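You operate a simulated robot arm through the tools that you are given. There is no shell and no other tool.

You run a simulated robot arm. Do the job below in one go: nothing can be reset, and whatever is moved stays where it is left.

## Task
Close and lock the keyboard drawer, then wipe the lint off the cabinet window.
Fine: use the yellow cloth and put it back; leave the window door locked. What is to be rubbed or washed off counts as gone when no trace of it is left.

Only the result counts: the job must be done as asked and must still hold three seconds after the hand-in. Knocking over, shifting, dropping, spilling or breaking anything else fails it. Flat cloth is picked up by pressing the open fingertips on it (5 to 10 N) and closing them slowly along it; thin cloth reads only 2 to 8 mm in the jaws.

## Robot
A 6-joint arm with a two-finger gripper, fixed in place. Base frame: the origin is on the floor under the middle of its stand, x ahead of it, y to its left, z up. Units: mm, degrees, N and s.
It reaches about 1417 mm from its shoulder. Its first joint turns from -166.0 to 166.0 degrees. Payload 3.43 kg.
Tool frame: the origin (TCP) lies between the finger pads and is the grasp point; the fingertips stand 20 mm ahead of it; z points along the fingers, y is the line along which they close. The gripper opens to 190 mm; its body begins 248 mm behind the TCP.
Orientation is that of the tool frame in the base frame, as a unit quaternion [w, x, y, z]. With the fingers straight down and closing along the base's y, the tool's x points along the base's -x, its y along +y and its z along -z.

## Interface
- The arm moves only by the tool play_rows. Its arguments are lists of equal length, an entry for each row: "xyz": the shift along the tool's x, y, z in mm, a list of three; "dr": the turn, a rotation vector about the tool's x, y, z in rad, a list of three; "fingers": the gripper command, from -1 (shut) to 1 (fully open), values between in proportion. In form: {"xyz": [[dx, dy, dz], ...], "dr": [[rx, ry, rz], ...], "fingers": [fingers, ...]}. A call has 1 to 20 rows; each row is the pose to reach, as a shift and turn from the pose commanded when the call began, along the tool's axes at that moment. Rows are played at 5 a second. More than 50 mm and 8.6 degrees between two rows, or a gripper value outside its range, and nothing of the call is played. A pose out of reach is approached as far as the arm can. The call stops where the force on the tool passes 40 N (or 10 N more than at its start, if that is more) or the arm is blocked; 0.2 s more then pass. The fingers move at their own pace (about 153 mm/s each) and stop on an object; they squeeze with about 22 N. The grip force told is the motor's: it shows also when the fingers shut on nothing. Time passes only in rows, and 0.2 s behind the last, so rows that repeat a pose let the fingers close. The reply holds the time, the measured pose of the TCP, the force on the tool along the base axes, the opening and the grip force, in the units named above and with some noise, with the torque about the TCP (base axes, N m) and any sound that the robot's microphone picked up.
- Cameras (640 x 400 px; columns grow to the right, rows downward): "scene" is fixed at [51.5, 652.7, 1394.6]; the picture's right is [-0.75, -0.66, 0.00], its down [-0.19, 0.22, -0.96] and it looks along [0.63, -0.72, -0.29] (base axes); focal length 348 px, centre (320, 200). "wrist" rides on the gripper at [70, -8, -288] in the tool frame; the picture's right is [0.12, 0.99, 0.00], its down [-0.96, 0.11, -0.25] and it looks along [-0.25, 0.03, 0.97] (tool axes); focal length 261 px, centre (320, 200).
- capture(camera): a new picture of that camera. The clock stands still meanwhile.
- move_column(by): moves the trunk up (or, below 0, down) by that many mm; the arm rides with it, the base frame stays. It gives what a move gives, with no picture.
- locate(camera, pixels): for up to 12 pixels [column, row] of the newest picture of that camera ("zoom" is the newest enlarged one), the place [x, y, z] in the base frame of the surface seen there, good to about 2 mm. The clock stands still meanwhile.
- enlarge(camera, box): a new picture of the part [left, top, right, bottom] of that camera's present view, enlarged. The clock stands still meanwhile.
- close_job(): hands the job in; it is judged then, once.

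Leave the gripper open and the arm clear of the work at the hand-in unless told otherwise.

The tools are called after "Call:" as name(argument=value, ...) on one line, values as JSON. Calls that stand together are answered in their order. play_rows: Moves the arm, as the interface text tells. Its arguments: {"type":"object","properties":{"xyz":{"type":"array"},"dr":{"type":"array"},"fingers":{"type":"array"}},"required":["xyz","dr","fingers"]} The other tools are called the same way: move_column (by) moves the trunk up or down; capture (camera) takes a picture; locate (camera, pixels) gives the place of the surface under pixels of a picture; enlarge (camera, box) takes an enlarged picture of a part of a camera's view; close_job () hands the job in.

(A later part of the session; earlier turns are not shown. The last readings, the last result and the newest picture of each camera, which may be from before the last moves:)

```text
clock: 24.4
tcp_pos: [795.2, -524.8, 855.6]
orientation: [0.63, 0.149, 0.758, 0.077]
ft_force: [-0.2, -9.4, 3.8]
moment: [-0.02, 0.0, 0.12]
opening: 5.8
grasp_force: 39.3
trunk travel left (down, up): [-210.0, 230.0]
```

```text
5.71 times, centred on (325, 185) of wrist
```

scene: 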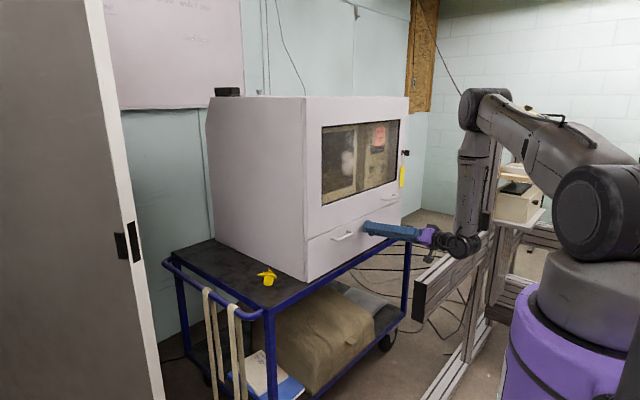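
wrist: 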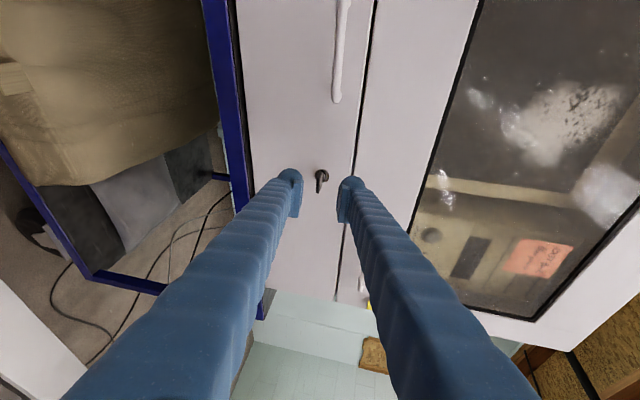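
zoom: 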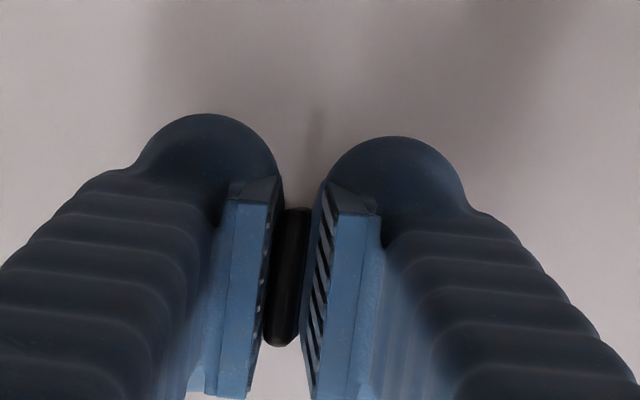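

The key keeps turning freely (5.8 mm, moment ~0). I check from the scene camera that the key is still seated in its lock.

Call:
enlarge(camera="scene", box=[345, 205, 405, 250])

```text
8.89 times, centred on (375, 228) of scene
```

zoom: 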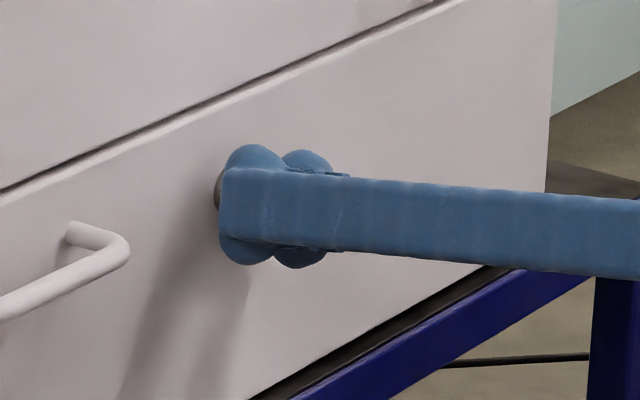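

Still seated as far as visible. About 18° are left to vertical; I turn on with a 1 mm relief shift.

Call:
play_rows(xyz=[[-0.3, -0.9, 0.1], [-0.3, -0.9, 0.1], [-0.3, -0.9, 0.1], [-0.3, -0.9, 0.1]], dr=[[-0.0205, 0.0244, -0.111], [-0.0409, 0.0488, -0.2221], [-0.0614, 0.0731, -0.3331], [-0.0614, 0.0731, -0.3331]], fingers=[-1, -1, -1, -1])

Call:
enlarge(camera="wrist", box=[280, 150, 370, 220])

```text
clock: 25.3
tcp_pos: [797.5, -525.2, 855.8]
orientation: [0.605, -0.002, 0.796, 0.013]
ft_force: [-21.2, 7.0, 8.2]
moment: [-0.02, -0.88, 0.03]
opening: 6.0
grasp_force: 39.2
out of reach, approached as far as the arm can: row 3, 4
trunk travel left (down, up): [-210.0, 230.0]
stopped in row 4: the force on the tool passed its limit at 42 N (the readings are from after the stop); the commanded pose is now the measured one
```

```text
5.71 times, centred on (325, 185) of wrist
```

zoom: 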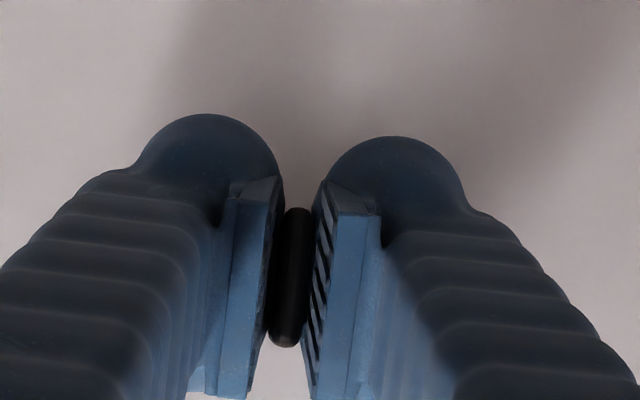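

The tool is now at the planned end pose (bow should be vertical), but reach ran out and it pressed forward. I ease back 2 mm, open the fingers and then retreat to inspect the key.

Call:
play_rows(xyz=[[0, 0, -2], [0, 0, -2], [0, 0, -2], [0, 0, -2]], dr=[[0, 0, 0], [0, 0, 0], [0, 0, 0], [0, 0, 0]], fingers=[-1, -0.8, -0.6, -0.58])

Call:
enlarge(camera="wrist", box=[280, 150, 370, 220])

```text
clock: 26.3
tcp_pos: [798.2, -526.0, 854.3]
orientation: [0.605, -0.001, 0.796, 0.012]
ft_force: [-1.1, -0.3, -0.3]
moment: [-0.01, 0.02, -0.01]
opening: 39.9
grasp_force: 0.1
trunk travel left (down, up): [-210.0, 230.0]
```

```text
5.71 times, centred on (325, 185) of wrist
```

zoom: 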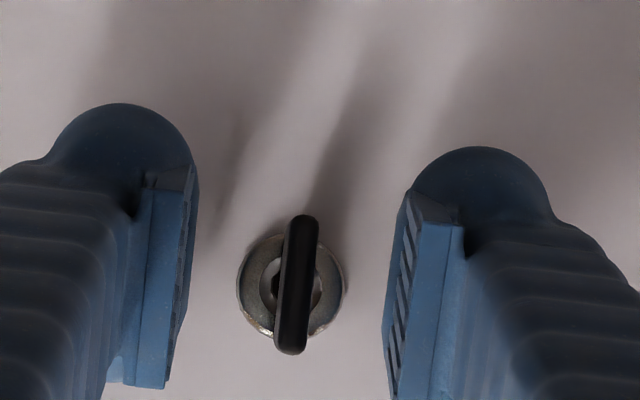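

The key bow now stands vertical and is still seated. I retreat 100 mm and view it from the front.

Call:
play_rows(xyz=[[0, 0, -25], [0, 0, -50], [0, 0, -75], [0, 0, -100]], dr=[[0, 0, 0], [0, 0, 0], [0, 0, 0], [0, 0, 0]], fingers=[-0.58, -0.58, -0.58, -0.58])

Call:
enlarge(camera="wrist", box=[290, 160, 350, 210])

Call:
enlarge(camera="scene", box=[340, 200, 400, 250])

Call:
capture(camera="wrist")

```text
clock: 27.3
tcp_pos: [708.2, -546.5, 889.1]
orientation: [0.603, -0.001, 0.798, 0.022]
ft_force: [-0.1, 0.4, 0.5]
moment: [0.0, -0.02, -0.03]
opening: 39.7
grasp_force: 0.0
out of reach, approached as far as the arm can: row 2, 3, 4
trunk travel left (down, up): [-210.0, 230.0]
```

```text
8.00 times, centred on (320, 185) of wrist
```

zoom: 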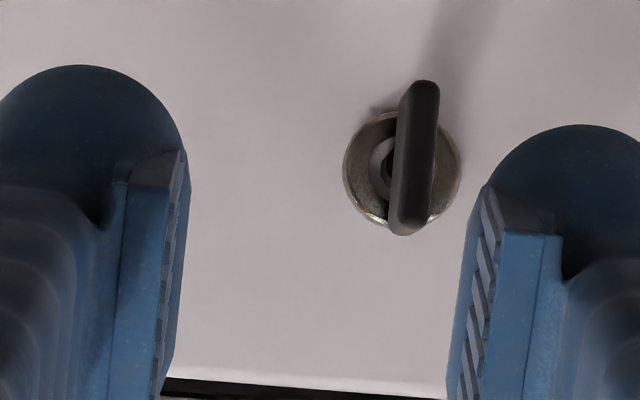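

```text
8.00 times, centred on (370, 225) of scene
```

zoom: 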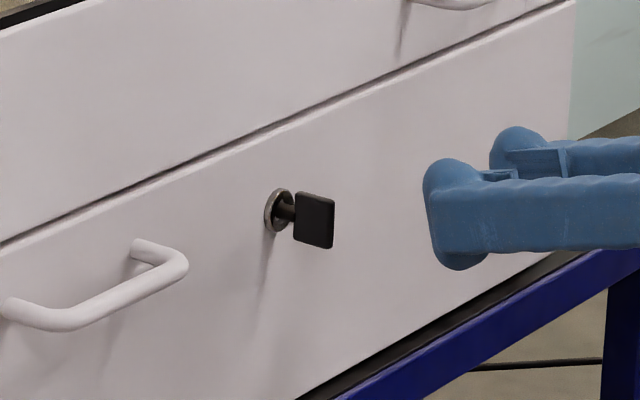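

```text
taken
```

wrist: 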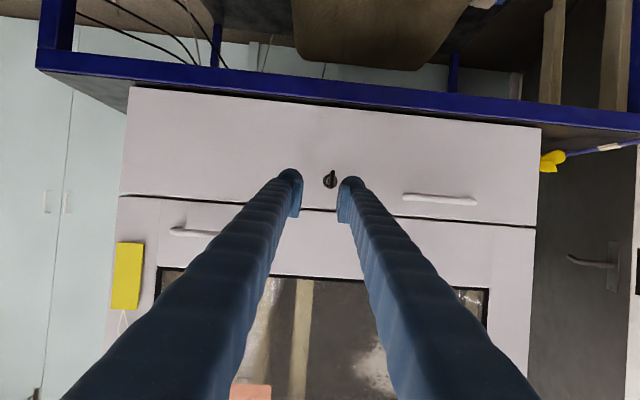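

The key looks vertical like the window's key. I measure the bow's top and bottom to check its angle.

Call:
enlarge(camera="scene", box=[368, 217, 388, 237])

Call:
enlarge(camera="wrist", box=[315, 160, 345, 200])

```text
16.00 times, centred on (378, 227) of scene
```

zoom: 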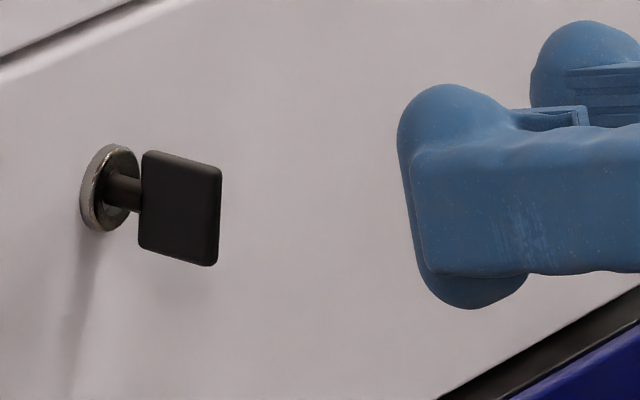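

```text
10.00 times, centred on (330, 180) of wrist
```

zoom: 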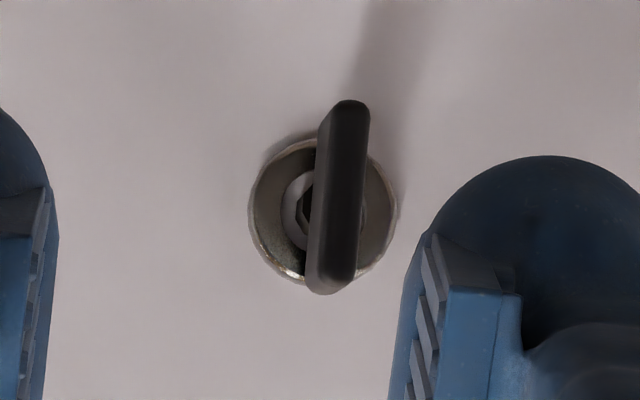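

The bow is within about 1–2° of vertical. Before relying on it, I want to know where the shoulder is, since the arm is near its folding limit here.

Call:
capture(camera="scene")

Call:
locate(camera="scene", pixels=[[600, 210], [560, 215], [590, 170], [485, 95], [470, 240], [520, 120], [560, 260]])

```text
taken
```

scene: 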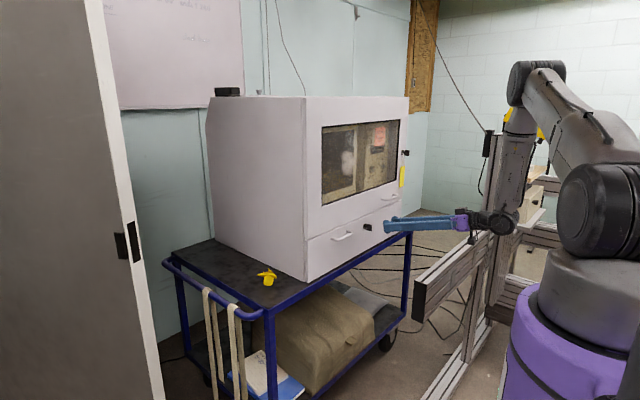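

```text
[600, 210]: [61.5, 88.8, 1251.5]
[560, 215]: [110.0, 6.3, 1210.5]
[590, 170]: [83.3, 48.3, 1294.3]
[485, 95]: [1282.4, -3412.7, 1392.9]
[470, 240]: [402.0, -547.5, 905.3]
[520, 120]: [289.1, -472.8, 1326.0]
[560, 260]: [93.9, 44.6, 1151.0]
```

I locate the key in its present state to compare with the TCP reading.

Call:
locate(camera="zoom", pixels=[[352, 112], [342, 275], [347, 190], [260, 215], [390, 215], [300, 275], [310, 145], [330, 150]])

Call:
locate(camera="scene", pixels=[[377, 223], [377, 228], [380, 231], [374, 226], [372, 226]])

```text
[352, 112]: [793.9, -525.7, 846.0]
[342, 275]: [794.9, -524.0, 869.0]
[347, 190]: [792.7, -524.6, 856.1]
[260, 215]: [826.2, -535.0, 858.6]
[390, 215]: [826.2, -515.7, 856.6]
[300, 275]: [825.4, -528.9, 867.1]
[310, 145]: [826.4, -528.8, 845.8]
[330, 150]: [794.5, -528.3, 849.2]
```

```text
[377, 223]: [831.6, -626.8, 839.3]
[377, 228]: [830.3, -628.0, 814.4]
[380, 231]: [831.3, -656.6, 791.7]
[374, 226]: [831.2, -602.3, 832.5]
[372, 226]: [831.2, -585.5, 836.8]
```

The key axis now reads y≈−525, 5 mm from my first reading. I check the same scene points as at the start to see whether the cabinet has shifted.

Call:
enlarge(camera="scene", box=[340, 200, 420, 250])

Call:
locate(camera="scene", pixels=[[307, 100], [307, 230], [322, 127], [396, 183], [266, 277], [268, 284], [369, 227], [364, 226], [404, 152]])

```text
8.00 times, centred on (380, 225) of scene
```

zoom: 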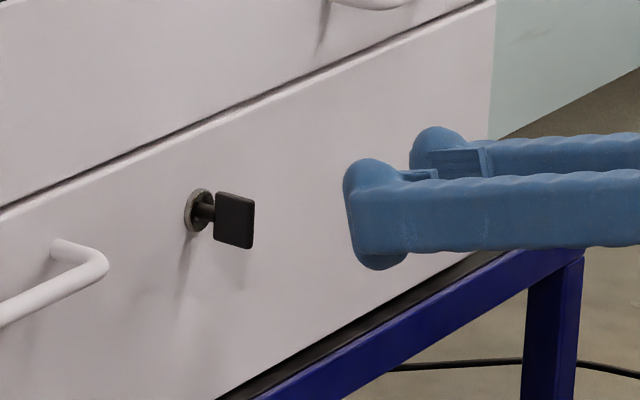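

```text
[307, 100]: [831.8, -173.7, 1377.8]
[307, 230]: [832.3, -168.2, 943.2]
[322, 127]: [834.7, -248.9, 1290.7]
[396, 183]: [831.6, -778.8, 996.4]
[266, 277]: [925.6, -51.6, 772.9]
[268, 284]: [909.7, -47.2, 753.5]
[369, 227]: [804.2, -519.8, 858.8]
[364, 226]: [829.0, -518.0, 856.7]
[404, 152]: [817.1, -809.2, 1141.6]
```

From the scene camera nothing has moved; the key is at y≈−519. The wrist camera reads about 5 mm differently, so I compare some fixed edges through it.

Call:
capture(camera="wrist")

Call:
locate(camera="wrist", pixels=[[536, 150], [536, 200], [130, 110], [126, 170], [330, 172], [330, 182], [337, 180], [324, 180], [410, 196], [470, 200], [372, 375]])

Call:
locate(camera="scene", pixels=[[308, 260], [400, 225], [333, 239], [350, 234], [347, 231], [349, 160], [345, 170], [352, 155]])

```text
taken
```

wrist: 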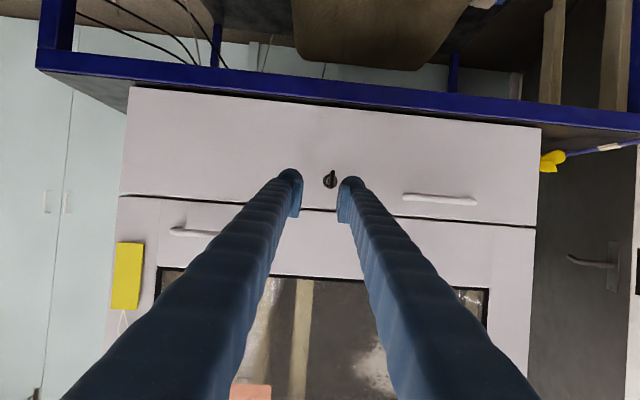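

```text
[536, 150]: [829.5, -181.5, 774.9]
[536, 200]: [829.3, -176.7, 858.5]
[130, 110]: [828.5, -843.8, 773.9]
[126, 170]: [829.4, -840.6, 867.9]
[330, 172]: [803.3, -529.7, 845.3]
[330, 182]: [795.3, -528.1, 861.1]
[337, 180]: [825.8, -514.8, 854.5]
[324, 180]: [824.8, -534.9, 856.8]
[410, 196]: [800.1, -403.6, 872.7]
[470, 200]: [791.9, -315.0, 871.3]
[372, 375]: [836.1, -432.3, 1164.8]
```

```text
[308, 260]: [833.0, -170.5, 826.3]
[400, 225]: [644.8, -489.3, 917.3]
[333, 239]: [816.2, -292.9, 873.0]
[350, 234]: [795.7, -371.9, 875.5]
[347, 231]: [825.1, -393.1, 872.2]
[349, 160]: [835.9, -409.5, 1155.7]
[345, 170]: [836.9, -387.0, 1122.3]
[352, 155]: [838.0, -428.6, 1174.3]
```

The wrist camera and arm agree with each other and differ from the scene camera by about 5 mm in y – a calibration offset I'll keep in mind (arm y ≈ scene y − 5.5). To be sure the lock is at its end stop, I raise the trunk 80 mm (to unfold the arm) and grip the key again.

Call:
move_column(by=80)

Call:
play_rows(xyz=[[28.4, 5.7, 15.6], [56.7, 11.5, 31.2], [85.1, 17.2, 46.8], [85.1, 17.2, 46.8]], dr=[[0.012, -0.005, -0.008], [0.024, -0.011, -0.017], [0.036, -0.016, -0.025], [0.036, -0.016, -0.025]], fingers=[-0.58, -0.58, -0.58, -0.58])

Call:
enlarge(camera="wrist", box=[280, 150, 370, 220])

```text
clock: 28.5
tcp_pos: [708.4, -545.2, 967.8]
orientation: [0.603, -0.001, 0.797, 0.023]
ft_force: [0.2, 0.1, 0.5]
moment: [-0.01, -0.03, -0.02]
opening: 39.9
grasp_force: 0.1
trunk travel left (down, up): [-290.0, 150.0]
```

```text
clock: 29.5
tcp_pos: [745.0, -557.9, 881.5]
orientation: [0.606, 0.001, 0.795, 0.021]
ft_force: [0.5, 0.7, -0.4]
moment: [0.0, -0.07, 0.01]
opening: 40.1
grasp_force: 0.0
out of reach, approached as far as the arm can: row 1, 2, 3, 4
trunk travel left (down, up): [-290.0, 150.0]
```

```text
5.71 times, centred on (325, 185) of wrist
```

zoom: 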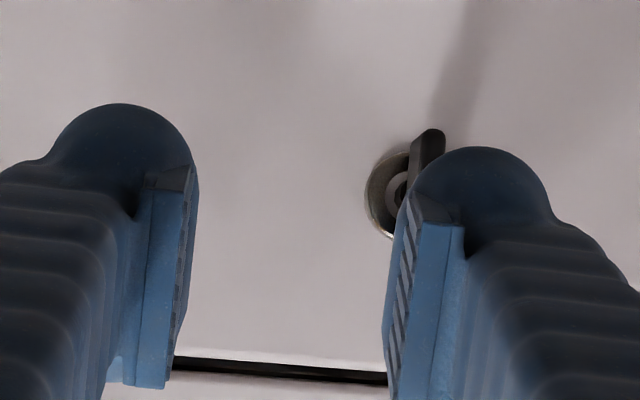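

Raising made it worse, so the arm wants the shoulder lower, not higher. I lift the hand 220 mm clear and will then lower the trunk 200 mm.

Call:
play_rows(xyz=[[-41.2, 8, -15.3], [-82.4, 16, -30.5], [-123.5, 24, -45.8], [-164.7, 32.2, -61], [-205.9, 40.2, -76.3]], dr=[[0, 0, 0], [0, 0, 0], [0, 0, 0], [0, 0, 0], [0, 0, 0]], fingers=[-0.58, -0.58, -0.58, -0.58, -0.58])

Call:
capture(camera="scene")

```text
clock: 30.7
tcp_pos: [723.9, -521.6, 1100.9]
orientation: [0.61, 0.001, 0.793, 0.0]
ft_force: [-0.8, -0.5, 0.4]
moment: [-0.03, 0.03, -0.03]
opening: 40.1
grasp_force: 0.0
out of reach, approached as far as the arm can: row 1, 2, 3
trunk travel left (down, up): [-290.0, 150.0]
```

```text
taken
```

scene: 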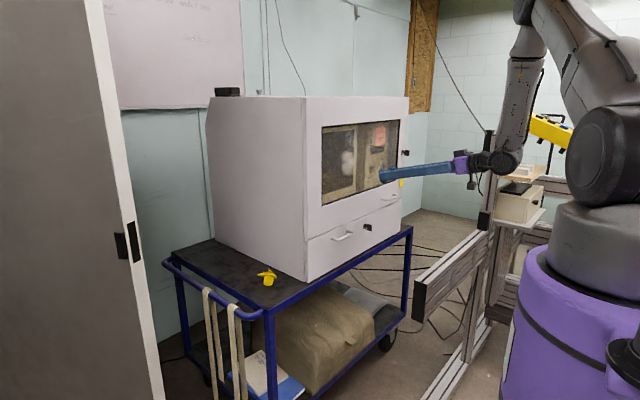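

The hand is clear at z≈1101 and the orientation is exact again. Now the trunk goes down 200 mm.

Call:
move_column(by=-200)

Call:
capture(camera="scene")

Call:
enlarge(camera="wrist", box=[280, 150, 370, 220])

```text
clock: 32.8
tcp_pos: [725.0, -522.0, 900.1]
orientation: [0.609, 0.0, 0.793, 0.001]
ft_force: [0.2, 0.3, -0.1]
moment: [-0.05, 0.0, 0.01]
opening: 40.0
grasp_force: 0.0
trunk travel left (down, up): [-90.0, 350.0]
```

```text
taken
```

scene: 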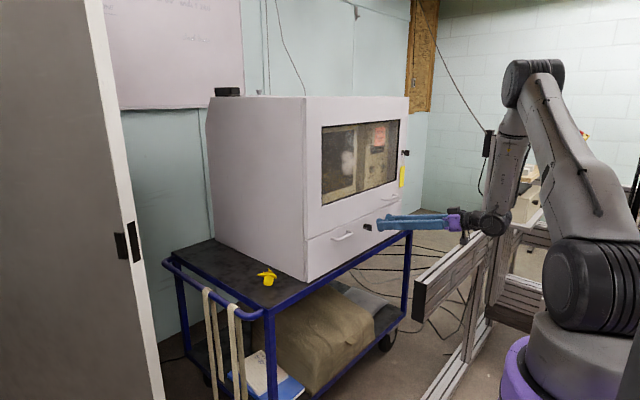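

```text
5.71 times, centred on (325, 185) of wrist
```

zoom: 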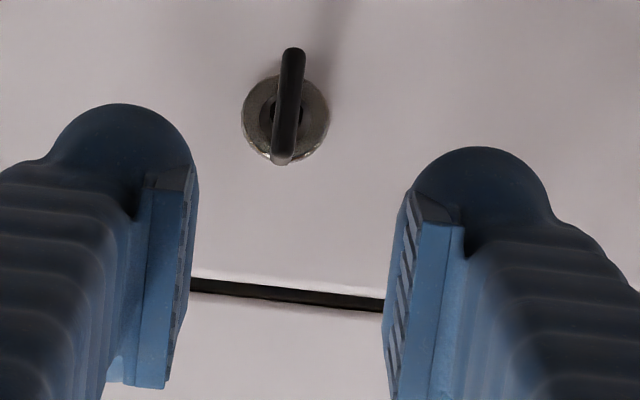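

The bow is vertical to within a degree. I move down 22 mm and forward 80 mm around it, ready to grip.

Call:
play_rows(xyz=[[22.4, -2.5, 20], [22.4, -2.5, 45], [22.4, -2.5, 65], [22.4, -2.5, 78], [22.4, -2.5, 78]], dr=[[0, 0, 0], [0, 0, 0], [0, 0, 0], [0, 0, 0], [0, 0, 0]], fingers=[-0.58, -0.58, -0.58, -0.58, -0.58])

Call:
enlarge(camera="wrist", box=[280, 150, 370, 220])

```text
clock: 34.0
tcp_pos: [794.4, -524.8, 858.6]
orientation: [0.61, 0.001, 0.793, 0.0]
ft_force: [0.5, 0.3, 0.4]
moment: [0.01, -0.02, 0.0]
opening: 39.9
grasp_force: 0.2
trunk travel left (down, up): [-90.0, 350.0]
```

```text
5.71 times, centred on (325, 185) of wrist
```

zoom: 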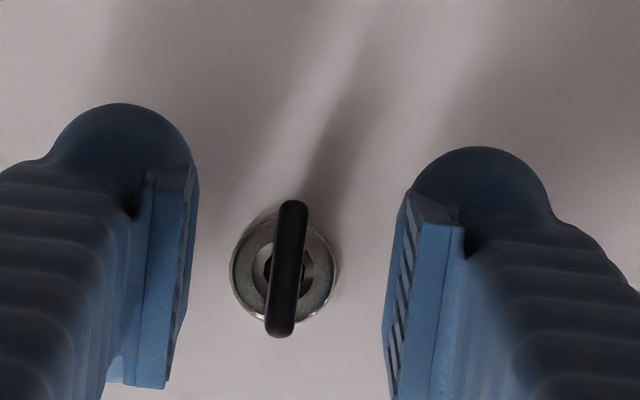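

Now in reach without trouble. I close on the bow and turn about 8° further anticlockwise to feel for the stop.

Call:
play_rows(xyz=[[0, 0, 0], [0, 0, 0], [0, 0, 0], [0, 0, 0], [0, 0, 0]], dr=[[0, 0, 0], [0, 0, 0], [0, 0, 0], [0, 0, 0], [0, 0, 0]], fingers=[-0.75, -0.88, -0.95, -1, -1])

Call:
play_rows(xyz=[[0, 0, 0], [0, 0, 0], [0, 0, 0], [0, 0, 0]], dr=[[0.013, 0, -0.048], [0.026, 0, -0.097], [0.039, 0, -0.145], [0.039, 0, -0.145]], fingers=[-1, -1, -1, -1])

Call:
enlarge(camera="wrist", box=[280, 150, 370, 220])

```text
clock: 35.2
tcp_pos: [793.7, -525.3, 858.5]
orientation: [0.61, 0.0, 0.793, 0.0]
ft_force: [1.7, -7.3, -1.1]
moment: [0.02, 0.08, -0.05]
opening: 6.0
grasp_force: 38.5
trunk travel left (down, up): [-90.0, 350.0]
```

```text
clock: 36.2
tcp_pos: [794.3, -524.8, 857.6]
orientation: [0.609, -0.014, 0.793, -0.016]
ft_force: [-5.6, -4.5, -2.9]
moment: [0.92, 0.11, -0.26]
opening: 6.0
grasp_force: 39.8
out of reach, approached as far as the arm can: row 2, 3, 4
trunk travel left (down, up): [-90.0, 350.0]
```

```text
5.71 times, centred on (325, 185) of wrist
```

zoom: 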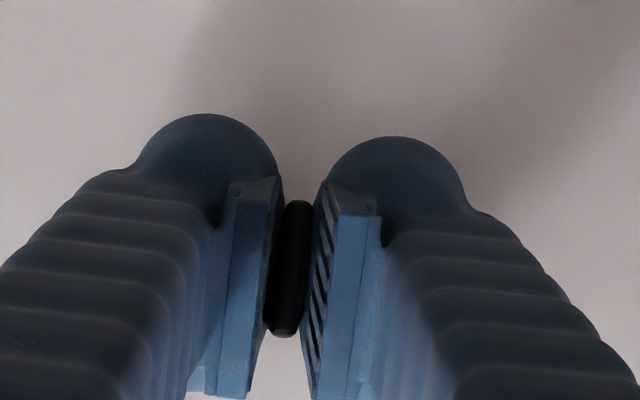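

A resisting moment of 0.92 N m shows at once: the key is at its end stop, so the drawer is locked. I turn back to neutral, open, and retreat.

Call:
play_rows(xyz=[[0, 0, 0], [0, 0, 0], [0, 0, 0], [0, 0, 0]], dr=[[-0.0097, 0, 0.0357], [-0.0097, 0, 0.0357], [-0.0097, 0, 0.0357], [-0.0097, 0, 0.0357]], fingers=[-1, -0.9, -0.7, -0.58])

Call:
enlarge(camera="wrist", box=[280, 150, 370, 220])

```text
clock: 37.2
tcp_pos: [794.2, -524.3, 857.9]
orientation: [0.608, -0.002, 0.794, -0.002]
ft_force: [-0.3, 0.1, -0.7]
moment: [-0.01, 0.0, 0.04]
opening: 40.0
grasp_force: 0.1
trunk travel left (down, up): [-90.0, 350.0]
```

```text
5.71 times, centred on (325, 185) of wrist
```

zoom: 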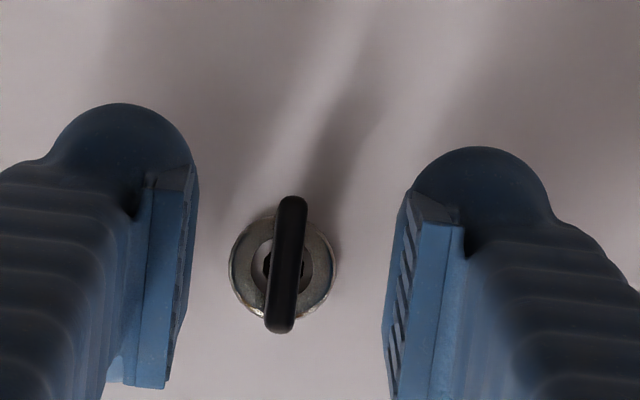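

The key is released upright. I retreat 120 mm and rise 220 mm to view the window squarely.

Call:
play_rows(xyz=[[0, 0, -40], [0, 0, -80], [0, 0, -120], [-43, 0, -131], [-86, 0, -143], [-129, 0, -155], [-172, 0, -166], [-213, 0, -177]], dr=[[0, 0, 0], [0, 0, 0], [0, 0, 0], [0, 0, 0], [0, 0, 0], [0, 0, 0], [0, 0, 0], [0, 0, 0]], fingers=[-0.58, -0.58, -0.58, -0.58, -0.58, -0.58, -0.58, -0.58])

Call:
capture(camera="wrist")

Call:
capture(camera="scene")

```text
clock: 39.0
tcp_pos: [679.2, -524.7, 1109.2]
orientation: [0.609, -0.003, 0.793, -0.001]
ft_force: [-0.2, -0.3, 0.0]
moment: [0.04, -0.04, 0.09]
opening: 39.7
grasp_force: 0.1
trunk travel left (down, up): [-90.0, 350.0]
```

```text
taken
```

wrist: 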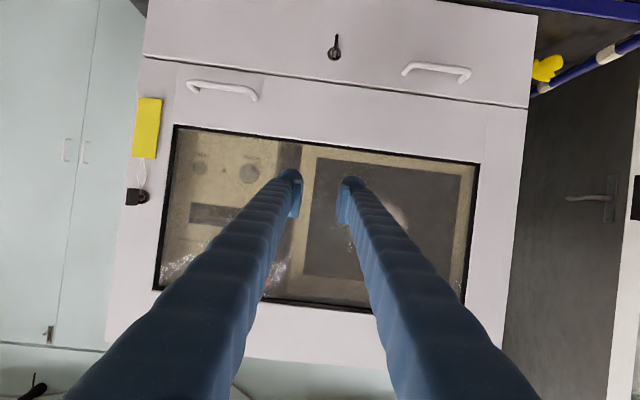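

```text
taken
```

scene: 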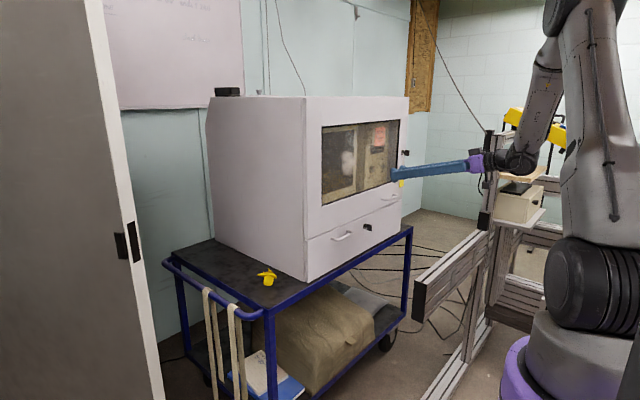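

Seen upside down here: the lint is half hidden behind the right finger at (398,215). I zoom on the glass.

Call:
enlarge(camera="wrist", box=[300, 140, 500, 310])

Call:
enlarge(camera="wrist", box=[150, 120, 310, 310])

Call:
enlarge(camera="scene", box=[315, 115, 405, 210])

```text
2.35 times, centred on (400, 225) of wrist
```

zoom: 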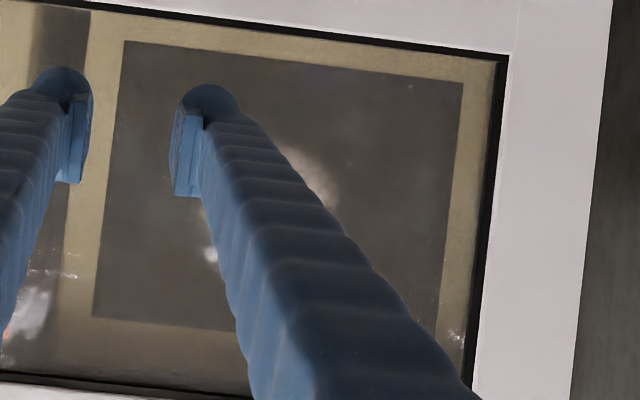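

```text
2.11 times, centred on (230, 215) of wrist
```

zoom: 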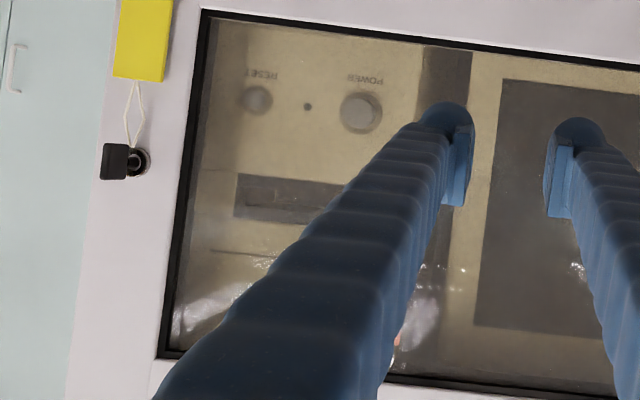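

```text
4.21 times, centred on (360, 162) of scene
```

zoom: 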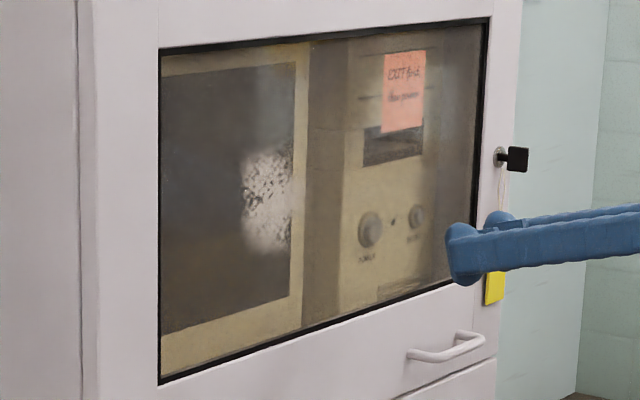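

The brighter specks elsewhere are moving reflections; the lint is one patch near y −410, z 1150. Now I go for the cloth: swing to the left in front of the cabinet to about (740, −75, 1020), tilting back to 35° from vertical and opening the fingers to 90 mm.

Call:
play_rows(xyz=[[6.4, 40.9, 7.5], [12.8, 81.8, 14.9], [19.1, 122.7, 22.4], [25.5, 163.6, 29.8], [31.9, 204.5, 37.3], [38.3, 245.5, 44.7], [44.7, 286.4, 52.2], [51, 327.3, 59.6], [57.4, 368.2, 67.1], [63.8, 409.1, 74.5], [70.2, 450, 82]], dr=[[0, 0.0635, 0], [0, 0.127, 0], [0, 0.1904, 0], [0, 0.2539, 0], [0, 0.3174, 0], [0, 0.3809, 0], [0, 0.4443, 0], [0, 0.5078, 0], [0, 0.5713, 0], [0, 0.6348, 0], [0, 0.698, 0]], fingers=[-0.58, -0.58, -0.58, -0.4, -0.2, -0.05, -0.05, -0.05, -0.05, -0.05, -0.05])

Call:
capture(camera="wrist")

Call:
capture(camera="scene")

```text
clock: 41.4
tcp_pos: [745.5, -69.4, 1025.0]
orientation: [0.312, -0.007, 0.95, 0.003]
ft_force: [-1.5, -0.9, -1.4]
moment: [0.19, -0.27, 0.14]
opening: 90.0
grasp_force: 0.1
trunk travel left (down, up): [-90.0, 350.0]
```

```text
taken
```

wrist: 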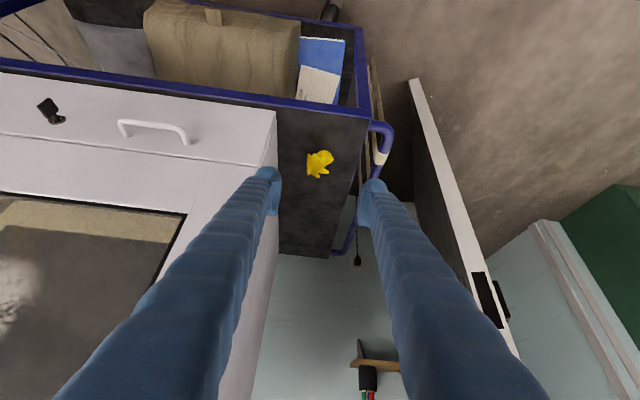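

```text
taken
```

scene: 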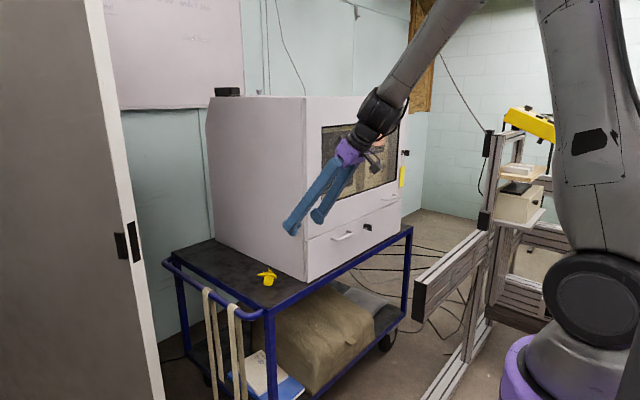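

The cloth is at (319,163) in the wrist view, with the cabinet side left of it and the cart rail right. I zoom and locate it in the arm's own frame.

Call:
enlarge(camera="wrist", box=[290, 135, 350, 190])

Call:
locate(camera="wrist", pixels=[[319, 163], [325, 157], [312, 170], [330, 155], [310, 158], [322, 174], [300, 165], [340, 165], [320, 190], [277, 165], [366, 165], [318, 140]])

```text
7.27 times, centred on (320, 162) of wrist
```

zoom: 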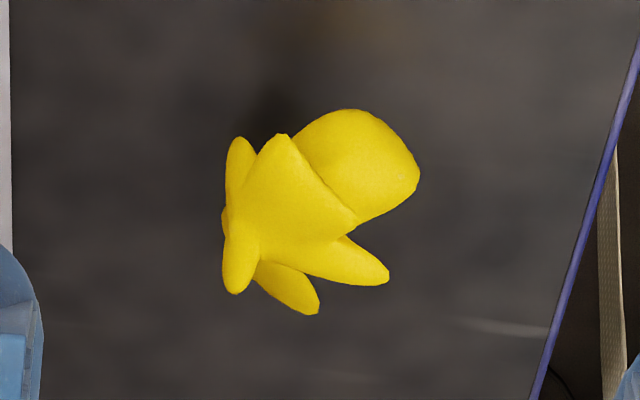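

```text
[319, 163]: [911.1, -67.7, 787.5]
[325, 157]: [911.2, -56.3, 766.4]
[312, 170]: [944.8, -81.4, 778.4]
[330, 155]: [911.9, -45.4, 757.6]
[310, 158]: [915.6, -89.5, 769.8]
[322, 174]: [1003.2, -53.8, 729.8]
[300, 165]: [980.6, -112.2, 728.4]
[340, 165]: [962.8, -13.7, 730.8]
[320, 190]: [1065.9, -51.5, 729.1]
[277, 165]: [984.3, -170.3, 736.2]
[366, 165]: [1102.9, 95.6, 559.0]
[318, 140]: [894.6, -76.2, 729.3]
```

The bundle leans: the bulb toward (−x,+y), the flared end up toward (+x,−y). I take more points on the zoom.

Call:
locate(camera="zoom", pixels=[[360, 150], [400, 175], [340, 125], [360, 200], [310, 140], [345, 215], [290, 185], [240, 160], [238, 270], [370, 270], [300, 300], [260, 215]])

Call:
enlarge(camera="scene", box=[250, 260, 285, 290])

```text
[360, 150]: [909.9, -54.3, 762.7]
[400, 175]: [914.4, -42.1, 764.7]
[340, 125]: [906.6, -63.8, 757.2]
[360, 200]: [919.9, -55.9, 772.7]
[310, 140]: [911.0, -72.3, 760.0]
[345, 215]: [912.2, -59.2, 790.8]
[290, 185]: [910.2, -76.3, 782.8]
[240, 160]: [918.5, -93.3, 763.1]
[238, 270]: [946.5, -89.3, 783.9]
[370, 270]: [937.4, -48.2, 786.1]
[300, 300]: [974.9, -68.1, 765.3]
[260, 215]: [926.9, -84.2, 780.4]
```

```text
13.33 times, centred on (268, 275) of scene
```

zoom: 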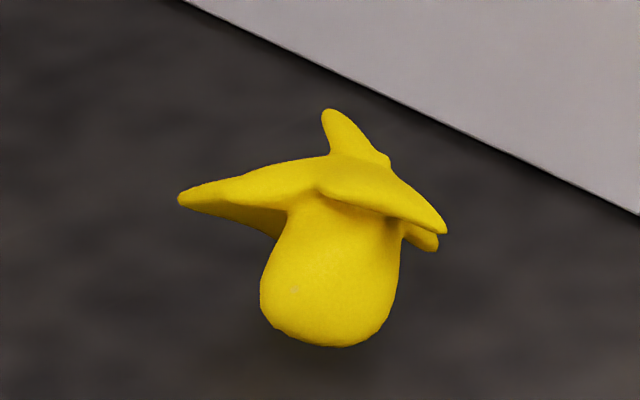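

The bundle stands nearly upright: bulb centre about (930,−60,752), neck about (933,−65,770), petals above. I let the arm settle one moment to read an exact pose.

Call:
play_rows(xyz=[[0, 0, 0], [0, 0, 0]], dr=[[0, 0, 0], [0, 0, 0]], fingers=[-0.1, -0.1])

```text
clock: 42.0
tcp_pos: [736.8, -75.3, 1019.1]
orientation: [0.3, -0.003, 0.954, -0.002]
ft_force: [-0.8, 0.3, 0.2]
moment: [0.01, 0.0, 0.03]
opening: 85.2
grasp_force: 0.0
trunk travel left (down, up): [-90.0, 350.0]
```

Settled at (737,−75,1019). I go along the tool's axis to a standoff about 120 mm short of the cloth's neck.

Call:
play_rows(xyz=[[-3.5, 1.9, 38.8], [-7, 3.7, 77.6], [-10.4, 5.6, 116.3], [-13.9, 7.4, 155.1], [-17.4, 9.3, 193.9], [-17.4, 9.3, 193.9]], dr=[[0, 0, 0], [0, 0, 0], [0, 0, 0], [0, 0, 0], [0, 0, 0], [0, 0, 0]], fingers=[-0.1, -0.1, -0.1, -0.1, -0.1, -0.1])

Call:
capture(camera="wrist")

Call:
capture(camera="scene")

Call:
enlarge(camera="wrist", box=[270, 120, 390, 220])

```text
clock: 43.4
tcp_pos: [864.8, -66.3, 870.3]
orientation: [0.3, -0.003, 0.954, -0.003]
ft_force: [1.1, 0.7, -0.3]
moment: [0.02, -0.02, -0.01]
opening: 85.4
grasp_force: 0.0
trunk travel left (down, up): [-90.0, 350.0]
```

```text
taken
```

wrist: 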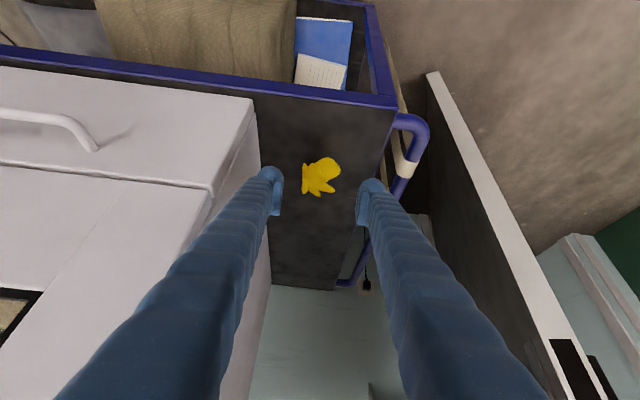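

```text
taken
```

scene: 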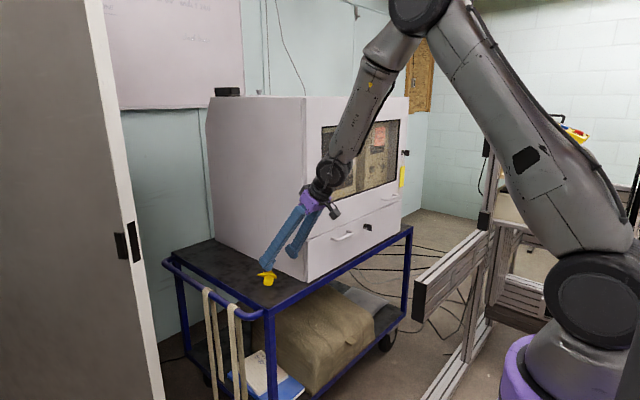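

```text
4.00 times, centred on (330, 170) of wrist
```

zoom: 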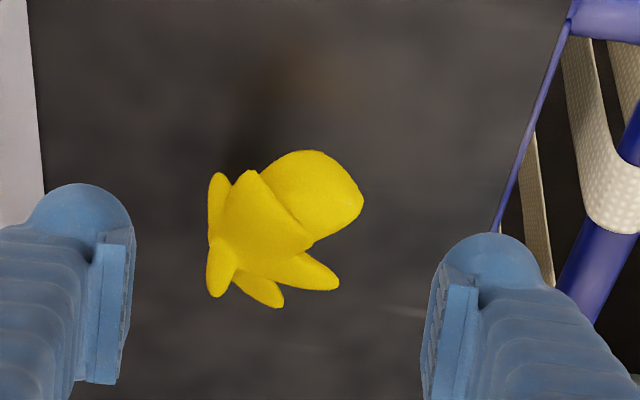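

Closer now. I locate points on the bulb, neck and petals again.

Call:
locate(camera="zoom", pixels=[[310, 180], [350, 200], [300, 155], [320, 225], [265, 175], [310, 240], [250, 220], [217, 185], [217, 285], [330, 280], [270, 298], [230, 245]])

Call:
locate(camera="wrist", pixels=[[262, 185], [285, 165], [345, 165], [375, 140], [255, 120], [330, 200]])

```text
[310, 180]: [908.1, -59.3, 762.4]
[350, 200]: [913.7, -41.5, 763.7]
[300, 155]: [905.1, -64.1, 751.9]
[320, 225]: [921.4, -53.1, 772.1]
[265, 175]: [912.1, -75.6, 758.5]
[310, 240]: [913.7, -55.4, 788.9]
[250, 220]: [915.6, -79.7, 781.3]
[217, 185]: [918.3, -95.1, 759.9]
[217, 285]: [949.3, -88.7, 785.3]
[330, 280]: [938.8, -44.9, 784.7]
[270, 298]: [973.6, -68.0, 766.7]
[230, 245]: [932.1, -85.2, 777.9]
```

```text
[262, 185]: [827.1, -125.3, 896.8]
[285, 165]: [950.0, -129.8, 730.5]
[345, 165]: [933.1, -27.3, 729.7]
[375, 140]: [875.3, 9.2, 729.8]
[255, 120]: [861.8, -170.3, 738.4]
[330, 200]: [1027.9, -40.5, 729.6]
```

The neck is at about (932,−64,769) and the bundle leans ~30° toward (+x,−y). I check how much room the wrist and forearm have beside the cabinet before choosing the grip tilt.

Call:
locate(camera="scene", pixels=[[345, 140], [360, 110], [330, 172], [322, 185], [345, 175], [310, 203], [333, 212], [375, 75], [395, 50], [300, 235]])

Call:
enlarge(camera="scene", box=[230, 60, 430, 290])

```text
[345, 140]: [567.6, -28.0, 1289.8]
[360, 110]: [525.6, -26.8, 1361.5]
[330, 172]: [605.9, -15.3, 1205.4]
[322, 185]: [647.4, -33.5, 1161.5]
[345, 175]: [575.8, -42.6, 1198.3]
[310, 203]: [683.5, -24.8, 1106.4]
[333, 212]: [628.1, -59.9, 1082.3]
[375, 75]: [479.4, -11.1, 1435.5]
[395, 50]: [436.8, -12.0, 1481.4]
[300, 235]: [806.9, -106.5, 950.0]
```

```text
1.74 times, centred on (330, 175) of scene
```

zoom: 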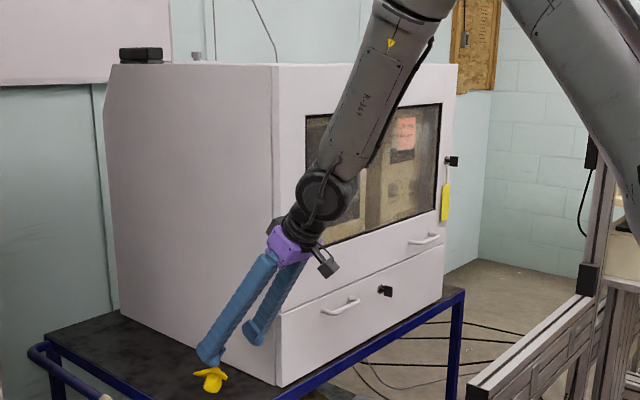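

The forearm runs in line with the tool (within ±60 mm), so a steeper grip fits beside the cabinet. I rotate to 10° from vertical and place the hand 100 mm above the neck.

Call:
play_rows(xyz=[[-8.5, 0.2, 5.2], [-17.1, 0.4, 10.4], [-25.6, 0.6, 15.7], [-34.2, 0.8, 20.9], [-42.7, 1, 26.1], [-42.7, 1, 26.1], [-42.7, 1, 26.1]], dr=[[0, 0.087, 0], [0, 0.174, 0], [0, 0.262, 0], [0, 0.349, 0], [0, 0.436, 0], [0, 0.436, 0], [0, 0.436, 0]], fingers=[-0.1, -0.1, -0.1, -0.1, -0.1, -0.1, -0.1])

Call:
enlarge(camera="wrist", box=[270, 120, 390, 220])

Call:
capture(camera="scene")

```text
clock: 45.0
tcp_pos: [915.8, -53.5, 868.2]
orientation: [0.085, 0.008, 0.996, 0.01]
ft_force: [0.3, -6.6, -0.8]
moment: [1.36, 0.07, 0.3]
opening: 85.6
grasp_force: 0.0
out of reach, approached as far as the arm can: row 1, 2, 3, 4
trunk travel left (down, up): [-90.0, 350.0]
```

```text
4.00 times, centred on (330, 170) of wrist
```

zoom: 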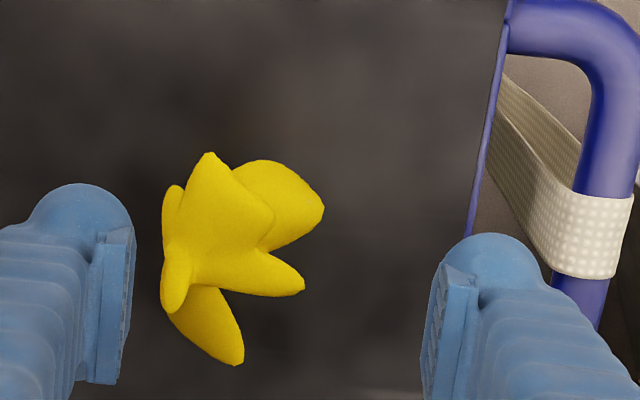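

```text
taken
```

scene: 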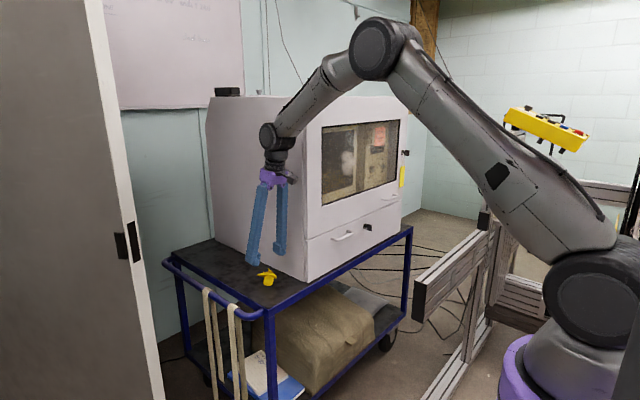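

A side reading of −6.6 N with 1.36 N m appeared, maybe the arm is still settling after a detour. I hold still and read again.

Call:
play_rows(xyz=[[0, 0, 0], [0, 0, 0]], dr=[[0, 0, 0], [0, 0, 0]], fingers=[-0.1, -0.1])

Call:
enlarge(camera="scene", box=[220, 90, 340, 290])

Call:
capture(camera="wrist")

```text
clock: 45.6
tcp_pos: [914.4, -62.5, 871.2]
orientation: [0.086, -0.001, 0.996, -0.004]
ft_force: [-0.2, 0.3, -0.3]
moment: [-0.03, -0.02, 0.01]
opening: 85.6
grasp_force: 0.1
trunk travel left (down, up): [-90.0, 350.0]
```

```text
2.00 times, centred on (280, 190) of scene
```

zoom: 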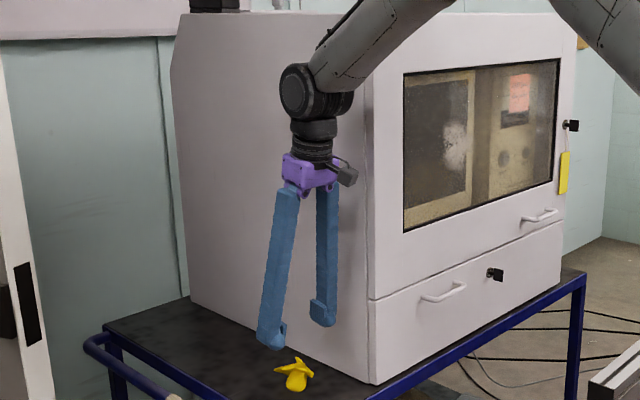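

```text
taken
```

wrist: 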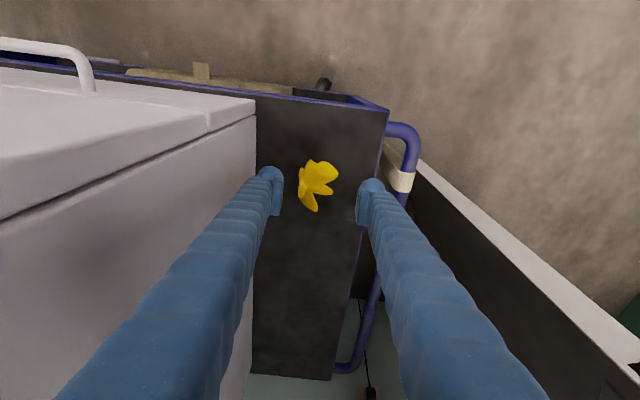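

Settled with zero force – it was only motion. I locate the cloth from this nearly vertical view.

Call:
enlarge(camera="wrist", box=[270, 130, 370, 230])

Call:
locate(camera="wrist", pixels=[[325, 167], [333, 172], [328, 178], [318, 165], [308, 172], [313, 182], [329, 192], [311, 208], [301, 195], [318, 182], [258, 150], [262, 200]])

```text
4.00 times, centred on (320, 180) of wrist
```

zoom: 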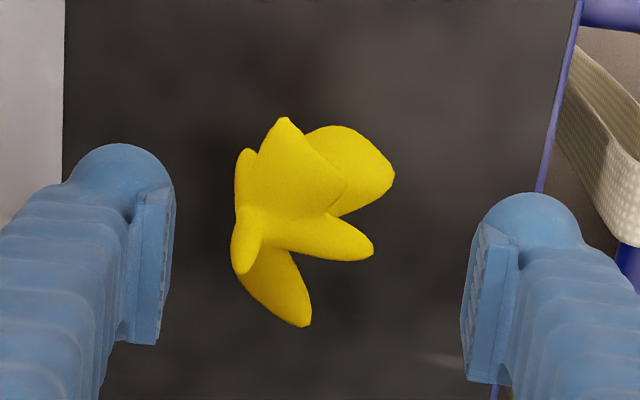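

```text
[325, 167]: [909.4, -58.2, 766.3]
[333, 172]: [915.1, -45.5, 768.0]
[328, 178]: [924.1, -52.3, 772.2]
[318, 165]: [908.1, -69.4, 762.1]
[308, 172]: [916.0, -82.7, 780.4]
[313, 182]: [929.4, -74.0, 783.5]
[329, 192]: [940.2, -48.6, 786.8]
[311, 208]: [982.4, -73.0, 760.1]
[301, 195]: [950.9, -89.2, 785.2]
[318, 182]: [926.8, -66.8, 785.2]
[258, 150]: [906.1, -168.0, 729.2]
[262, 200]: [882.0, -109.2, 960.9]
```

The bundle leans about 35° toward the cabinet, with its neck near (930,−66,769). I go down with the fingers either side to z≈774 (tips ~755, clear of the cart top).

Call:
play_rows(xyz=[[0.3, -0.9, 25], [0.7, -1.8, 50], [1, -2.6, 75], [1.2, -3.2, 90], [1.3, -3.5, 98.4], [1.3, -3.5, 98.4]], dr=[[0, 0, 0], [0, 0, 0], [0, 0, 0], [0, 0, 0], [0, 0, 0], [0, 0, 0]], fingers=[-0.1, -0.1, -0.1, -0.1, -0.1, -0.1])

Call:
enlarge(camera="wrist", box=[250, 120, 390, 240])

Call:
enlarge(camera="scene", box=[225, 230, 315, 300])

```text
clock: 47.0
tcp_pos: [929.4, -66.6, 776.1]
orientation: [0.087, -0.003, 0.996, -0.002]
ft_force: [-0.8, -0.3, -0.2]
moment: [-0.01, 0.01, -0.04]
opening: 85.4
grasp_force: 0.1
trunk travel left (down, up): [-90.0, 350.0]
```

```text
3.33 times, centred on (320, 180) of wrist
```

zoom: 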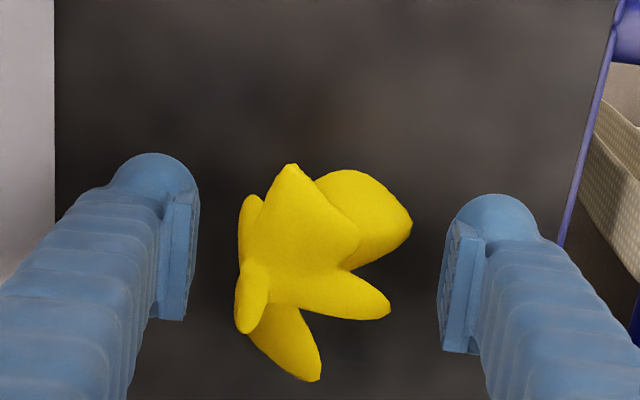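

```text
5.71 times, centred on (270, 265) of scene
```

zoom: 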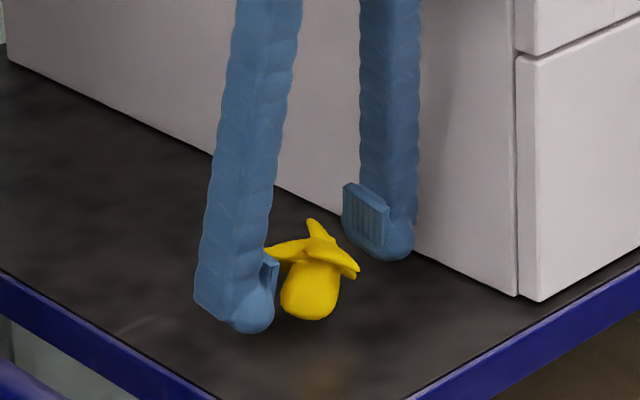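

The pads stand either side of the neck. I close slowly and watch the opening.

Call:
play_rows(xyz=[[0, 0, 0], [0, 0, 0], [0, 0, 0], [0, 0, 0], [0, 0, 0], [0, 0, 0], [0, 0, 0], [0, 0, 0]], dr=[[0, 0, 0], [0, 0, 0], [0, 0, 0], [0, 0, 0], [0, 0, 0], [0, 0, 0], [0, 0, 0], [0, 0, 0]], fingers=[-0.3, -0.42, -0.52, -0.62, -0.72, -0.82, -0.92, -1])

Call:
enlarge(camera="wrist", box=[250, 120, 390, 240])

Call:
enlarge(camera="scene", box=[225, 230, 315, 300])

```text
clock: 48.8
tcp_pos: [929.7, -66.2, 777.0]
orientation: [0.086, -0.001, 0.996, -0.002]
ft_force: [0.7, 0.2, 1.8]
moment: [-0.04, -0.01, 0.05]
opening: 64.8
grasp_force: 21.6
trunk travel left (down, up): [-90.0, 350.0]
```

```text
3.33 times, centred on (320, 180) of wrist
```

zoom: 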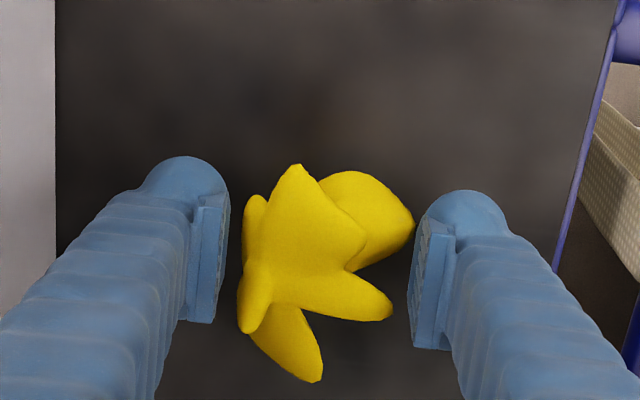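

```text
5.71 times, centred on (270, 265) of scene
```

zoom: 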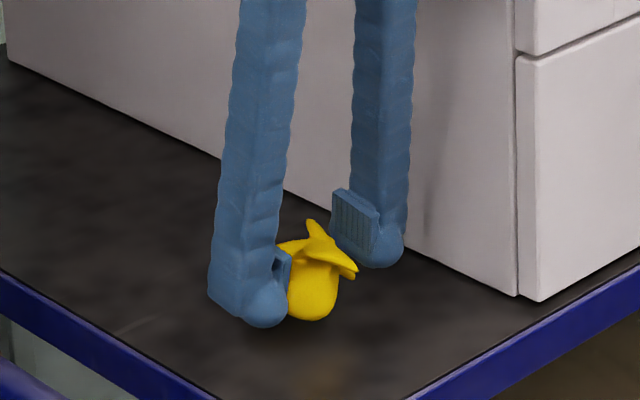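

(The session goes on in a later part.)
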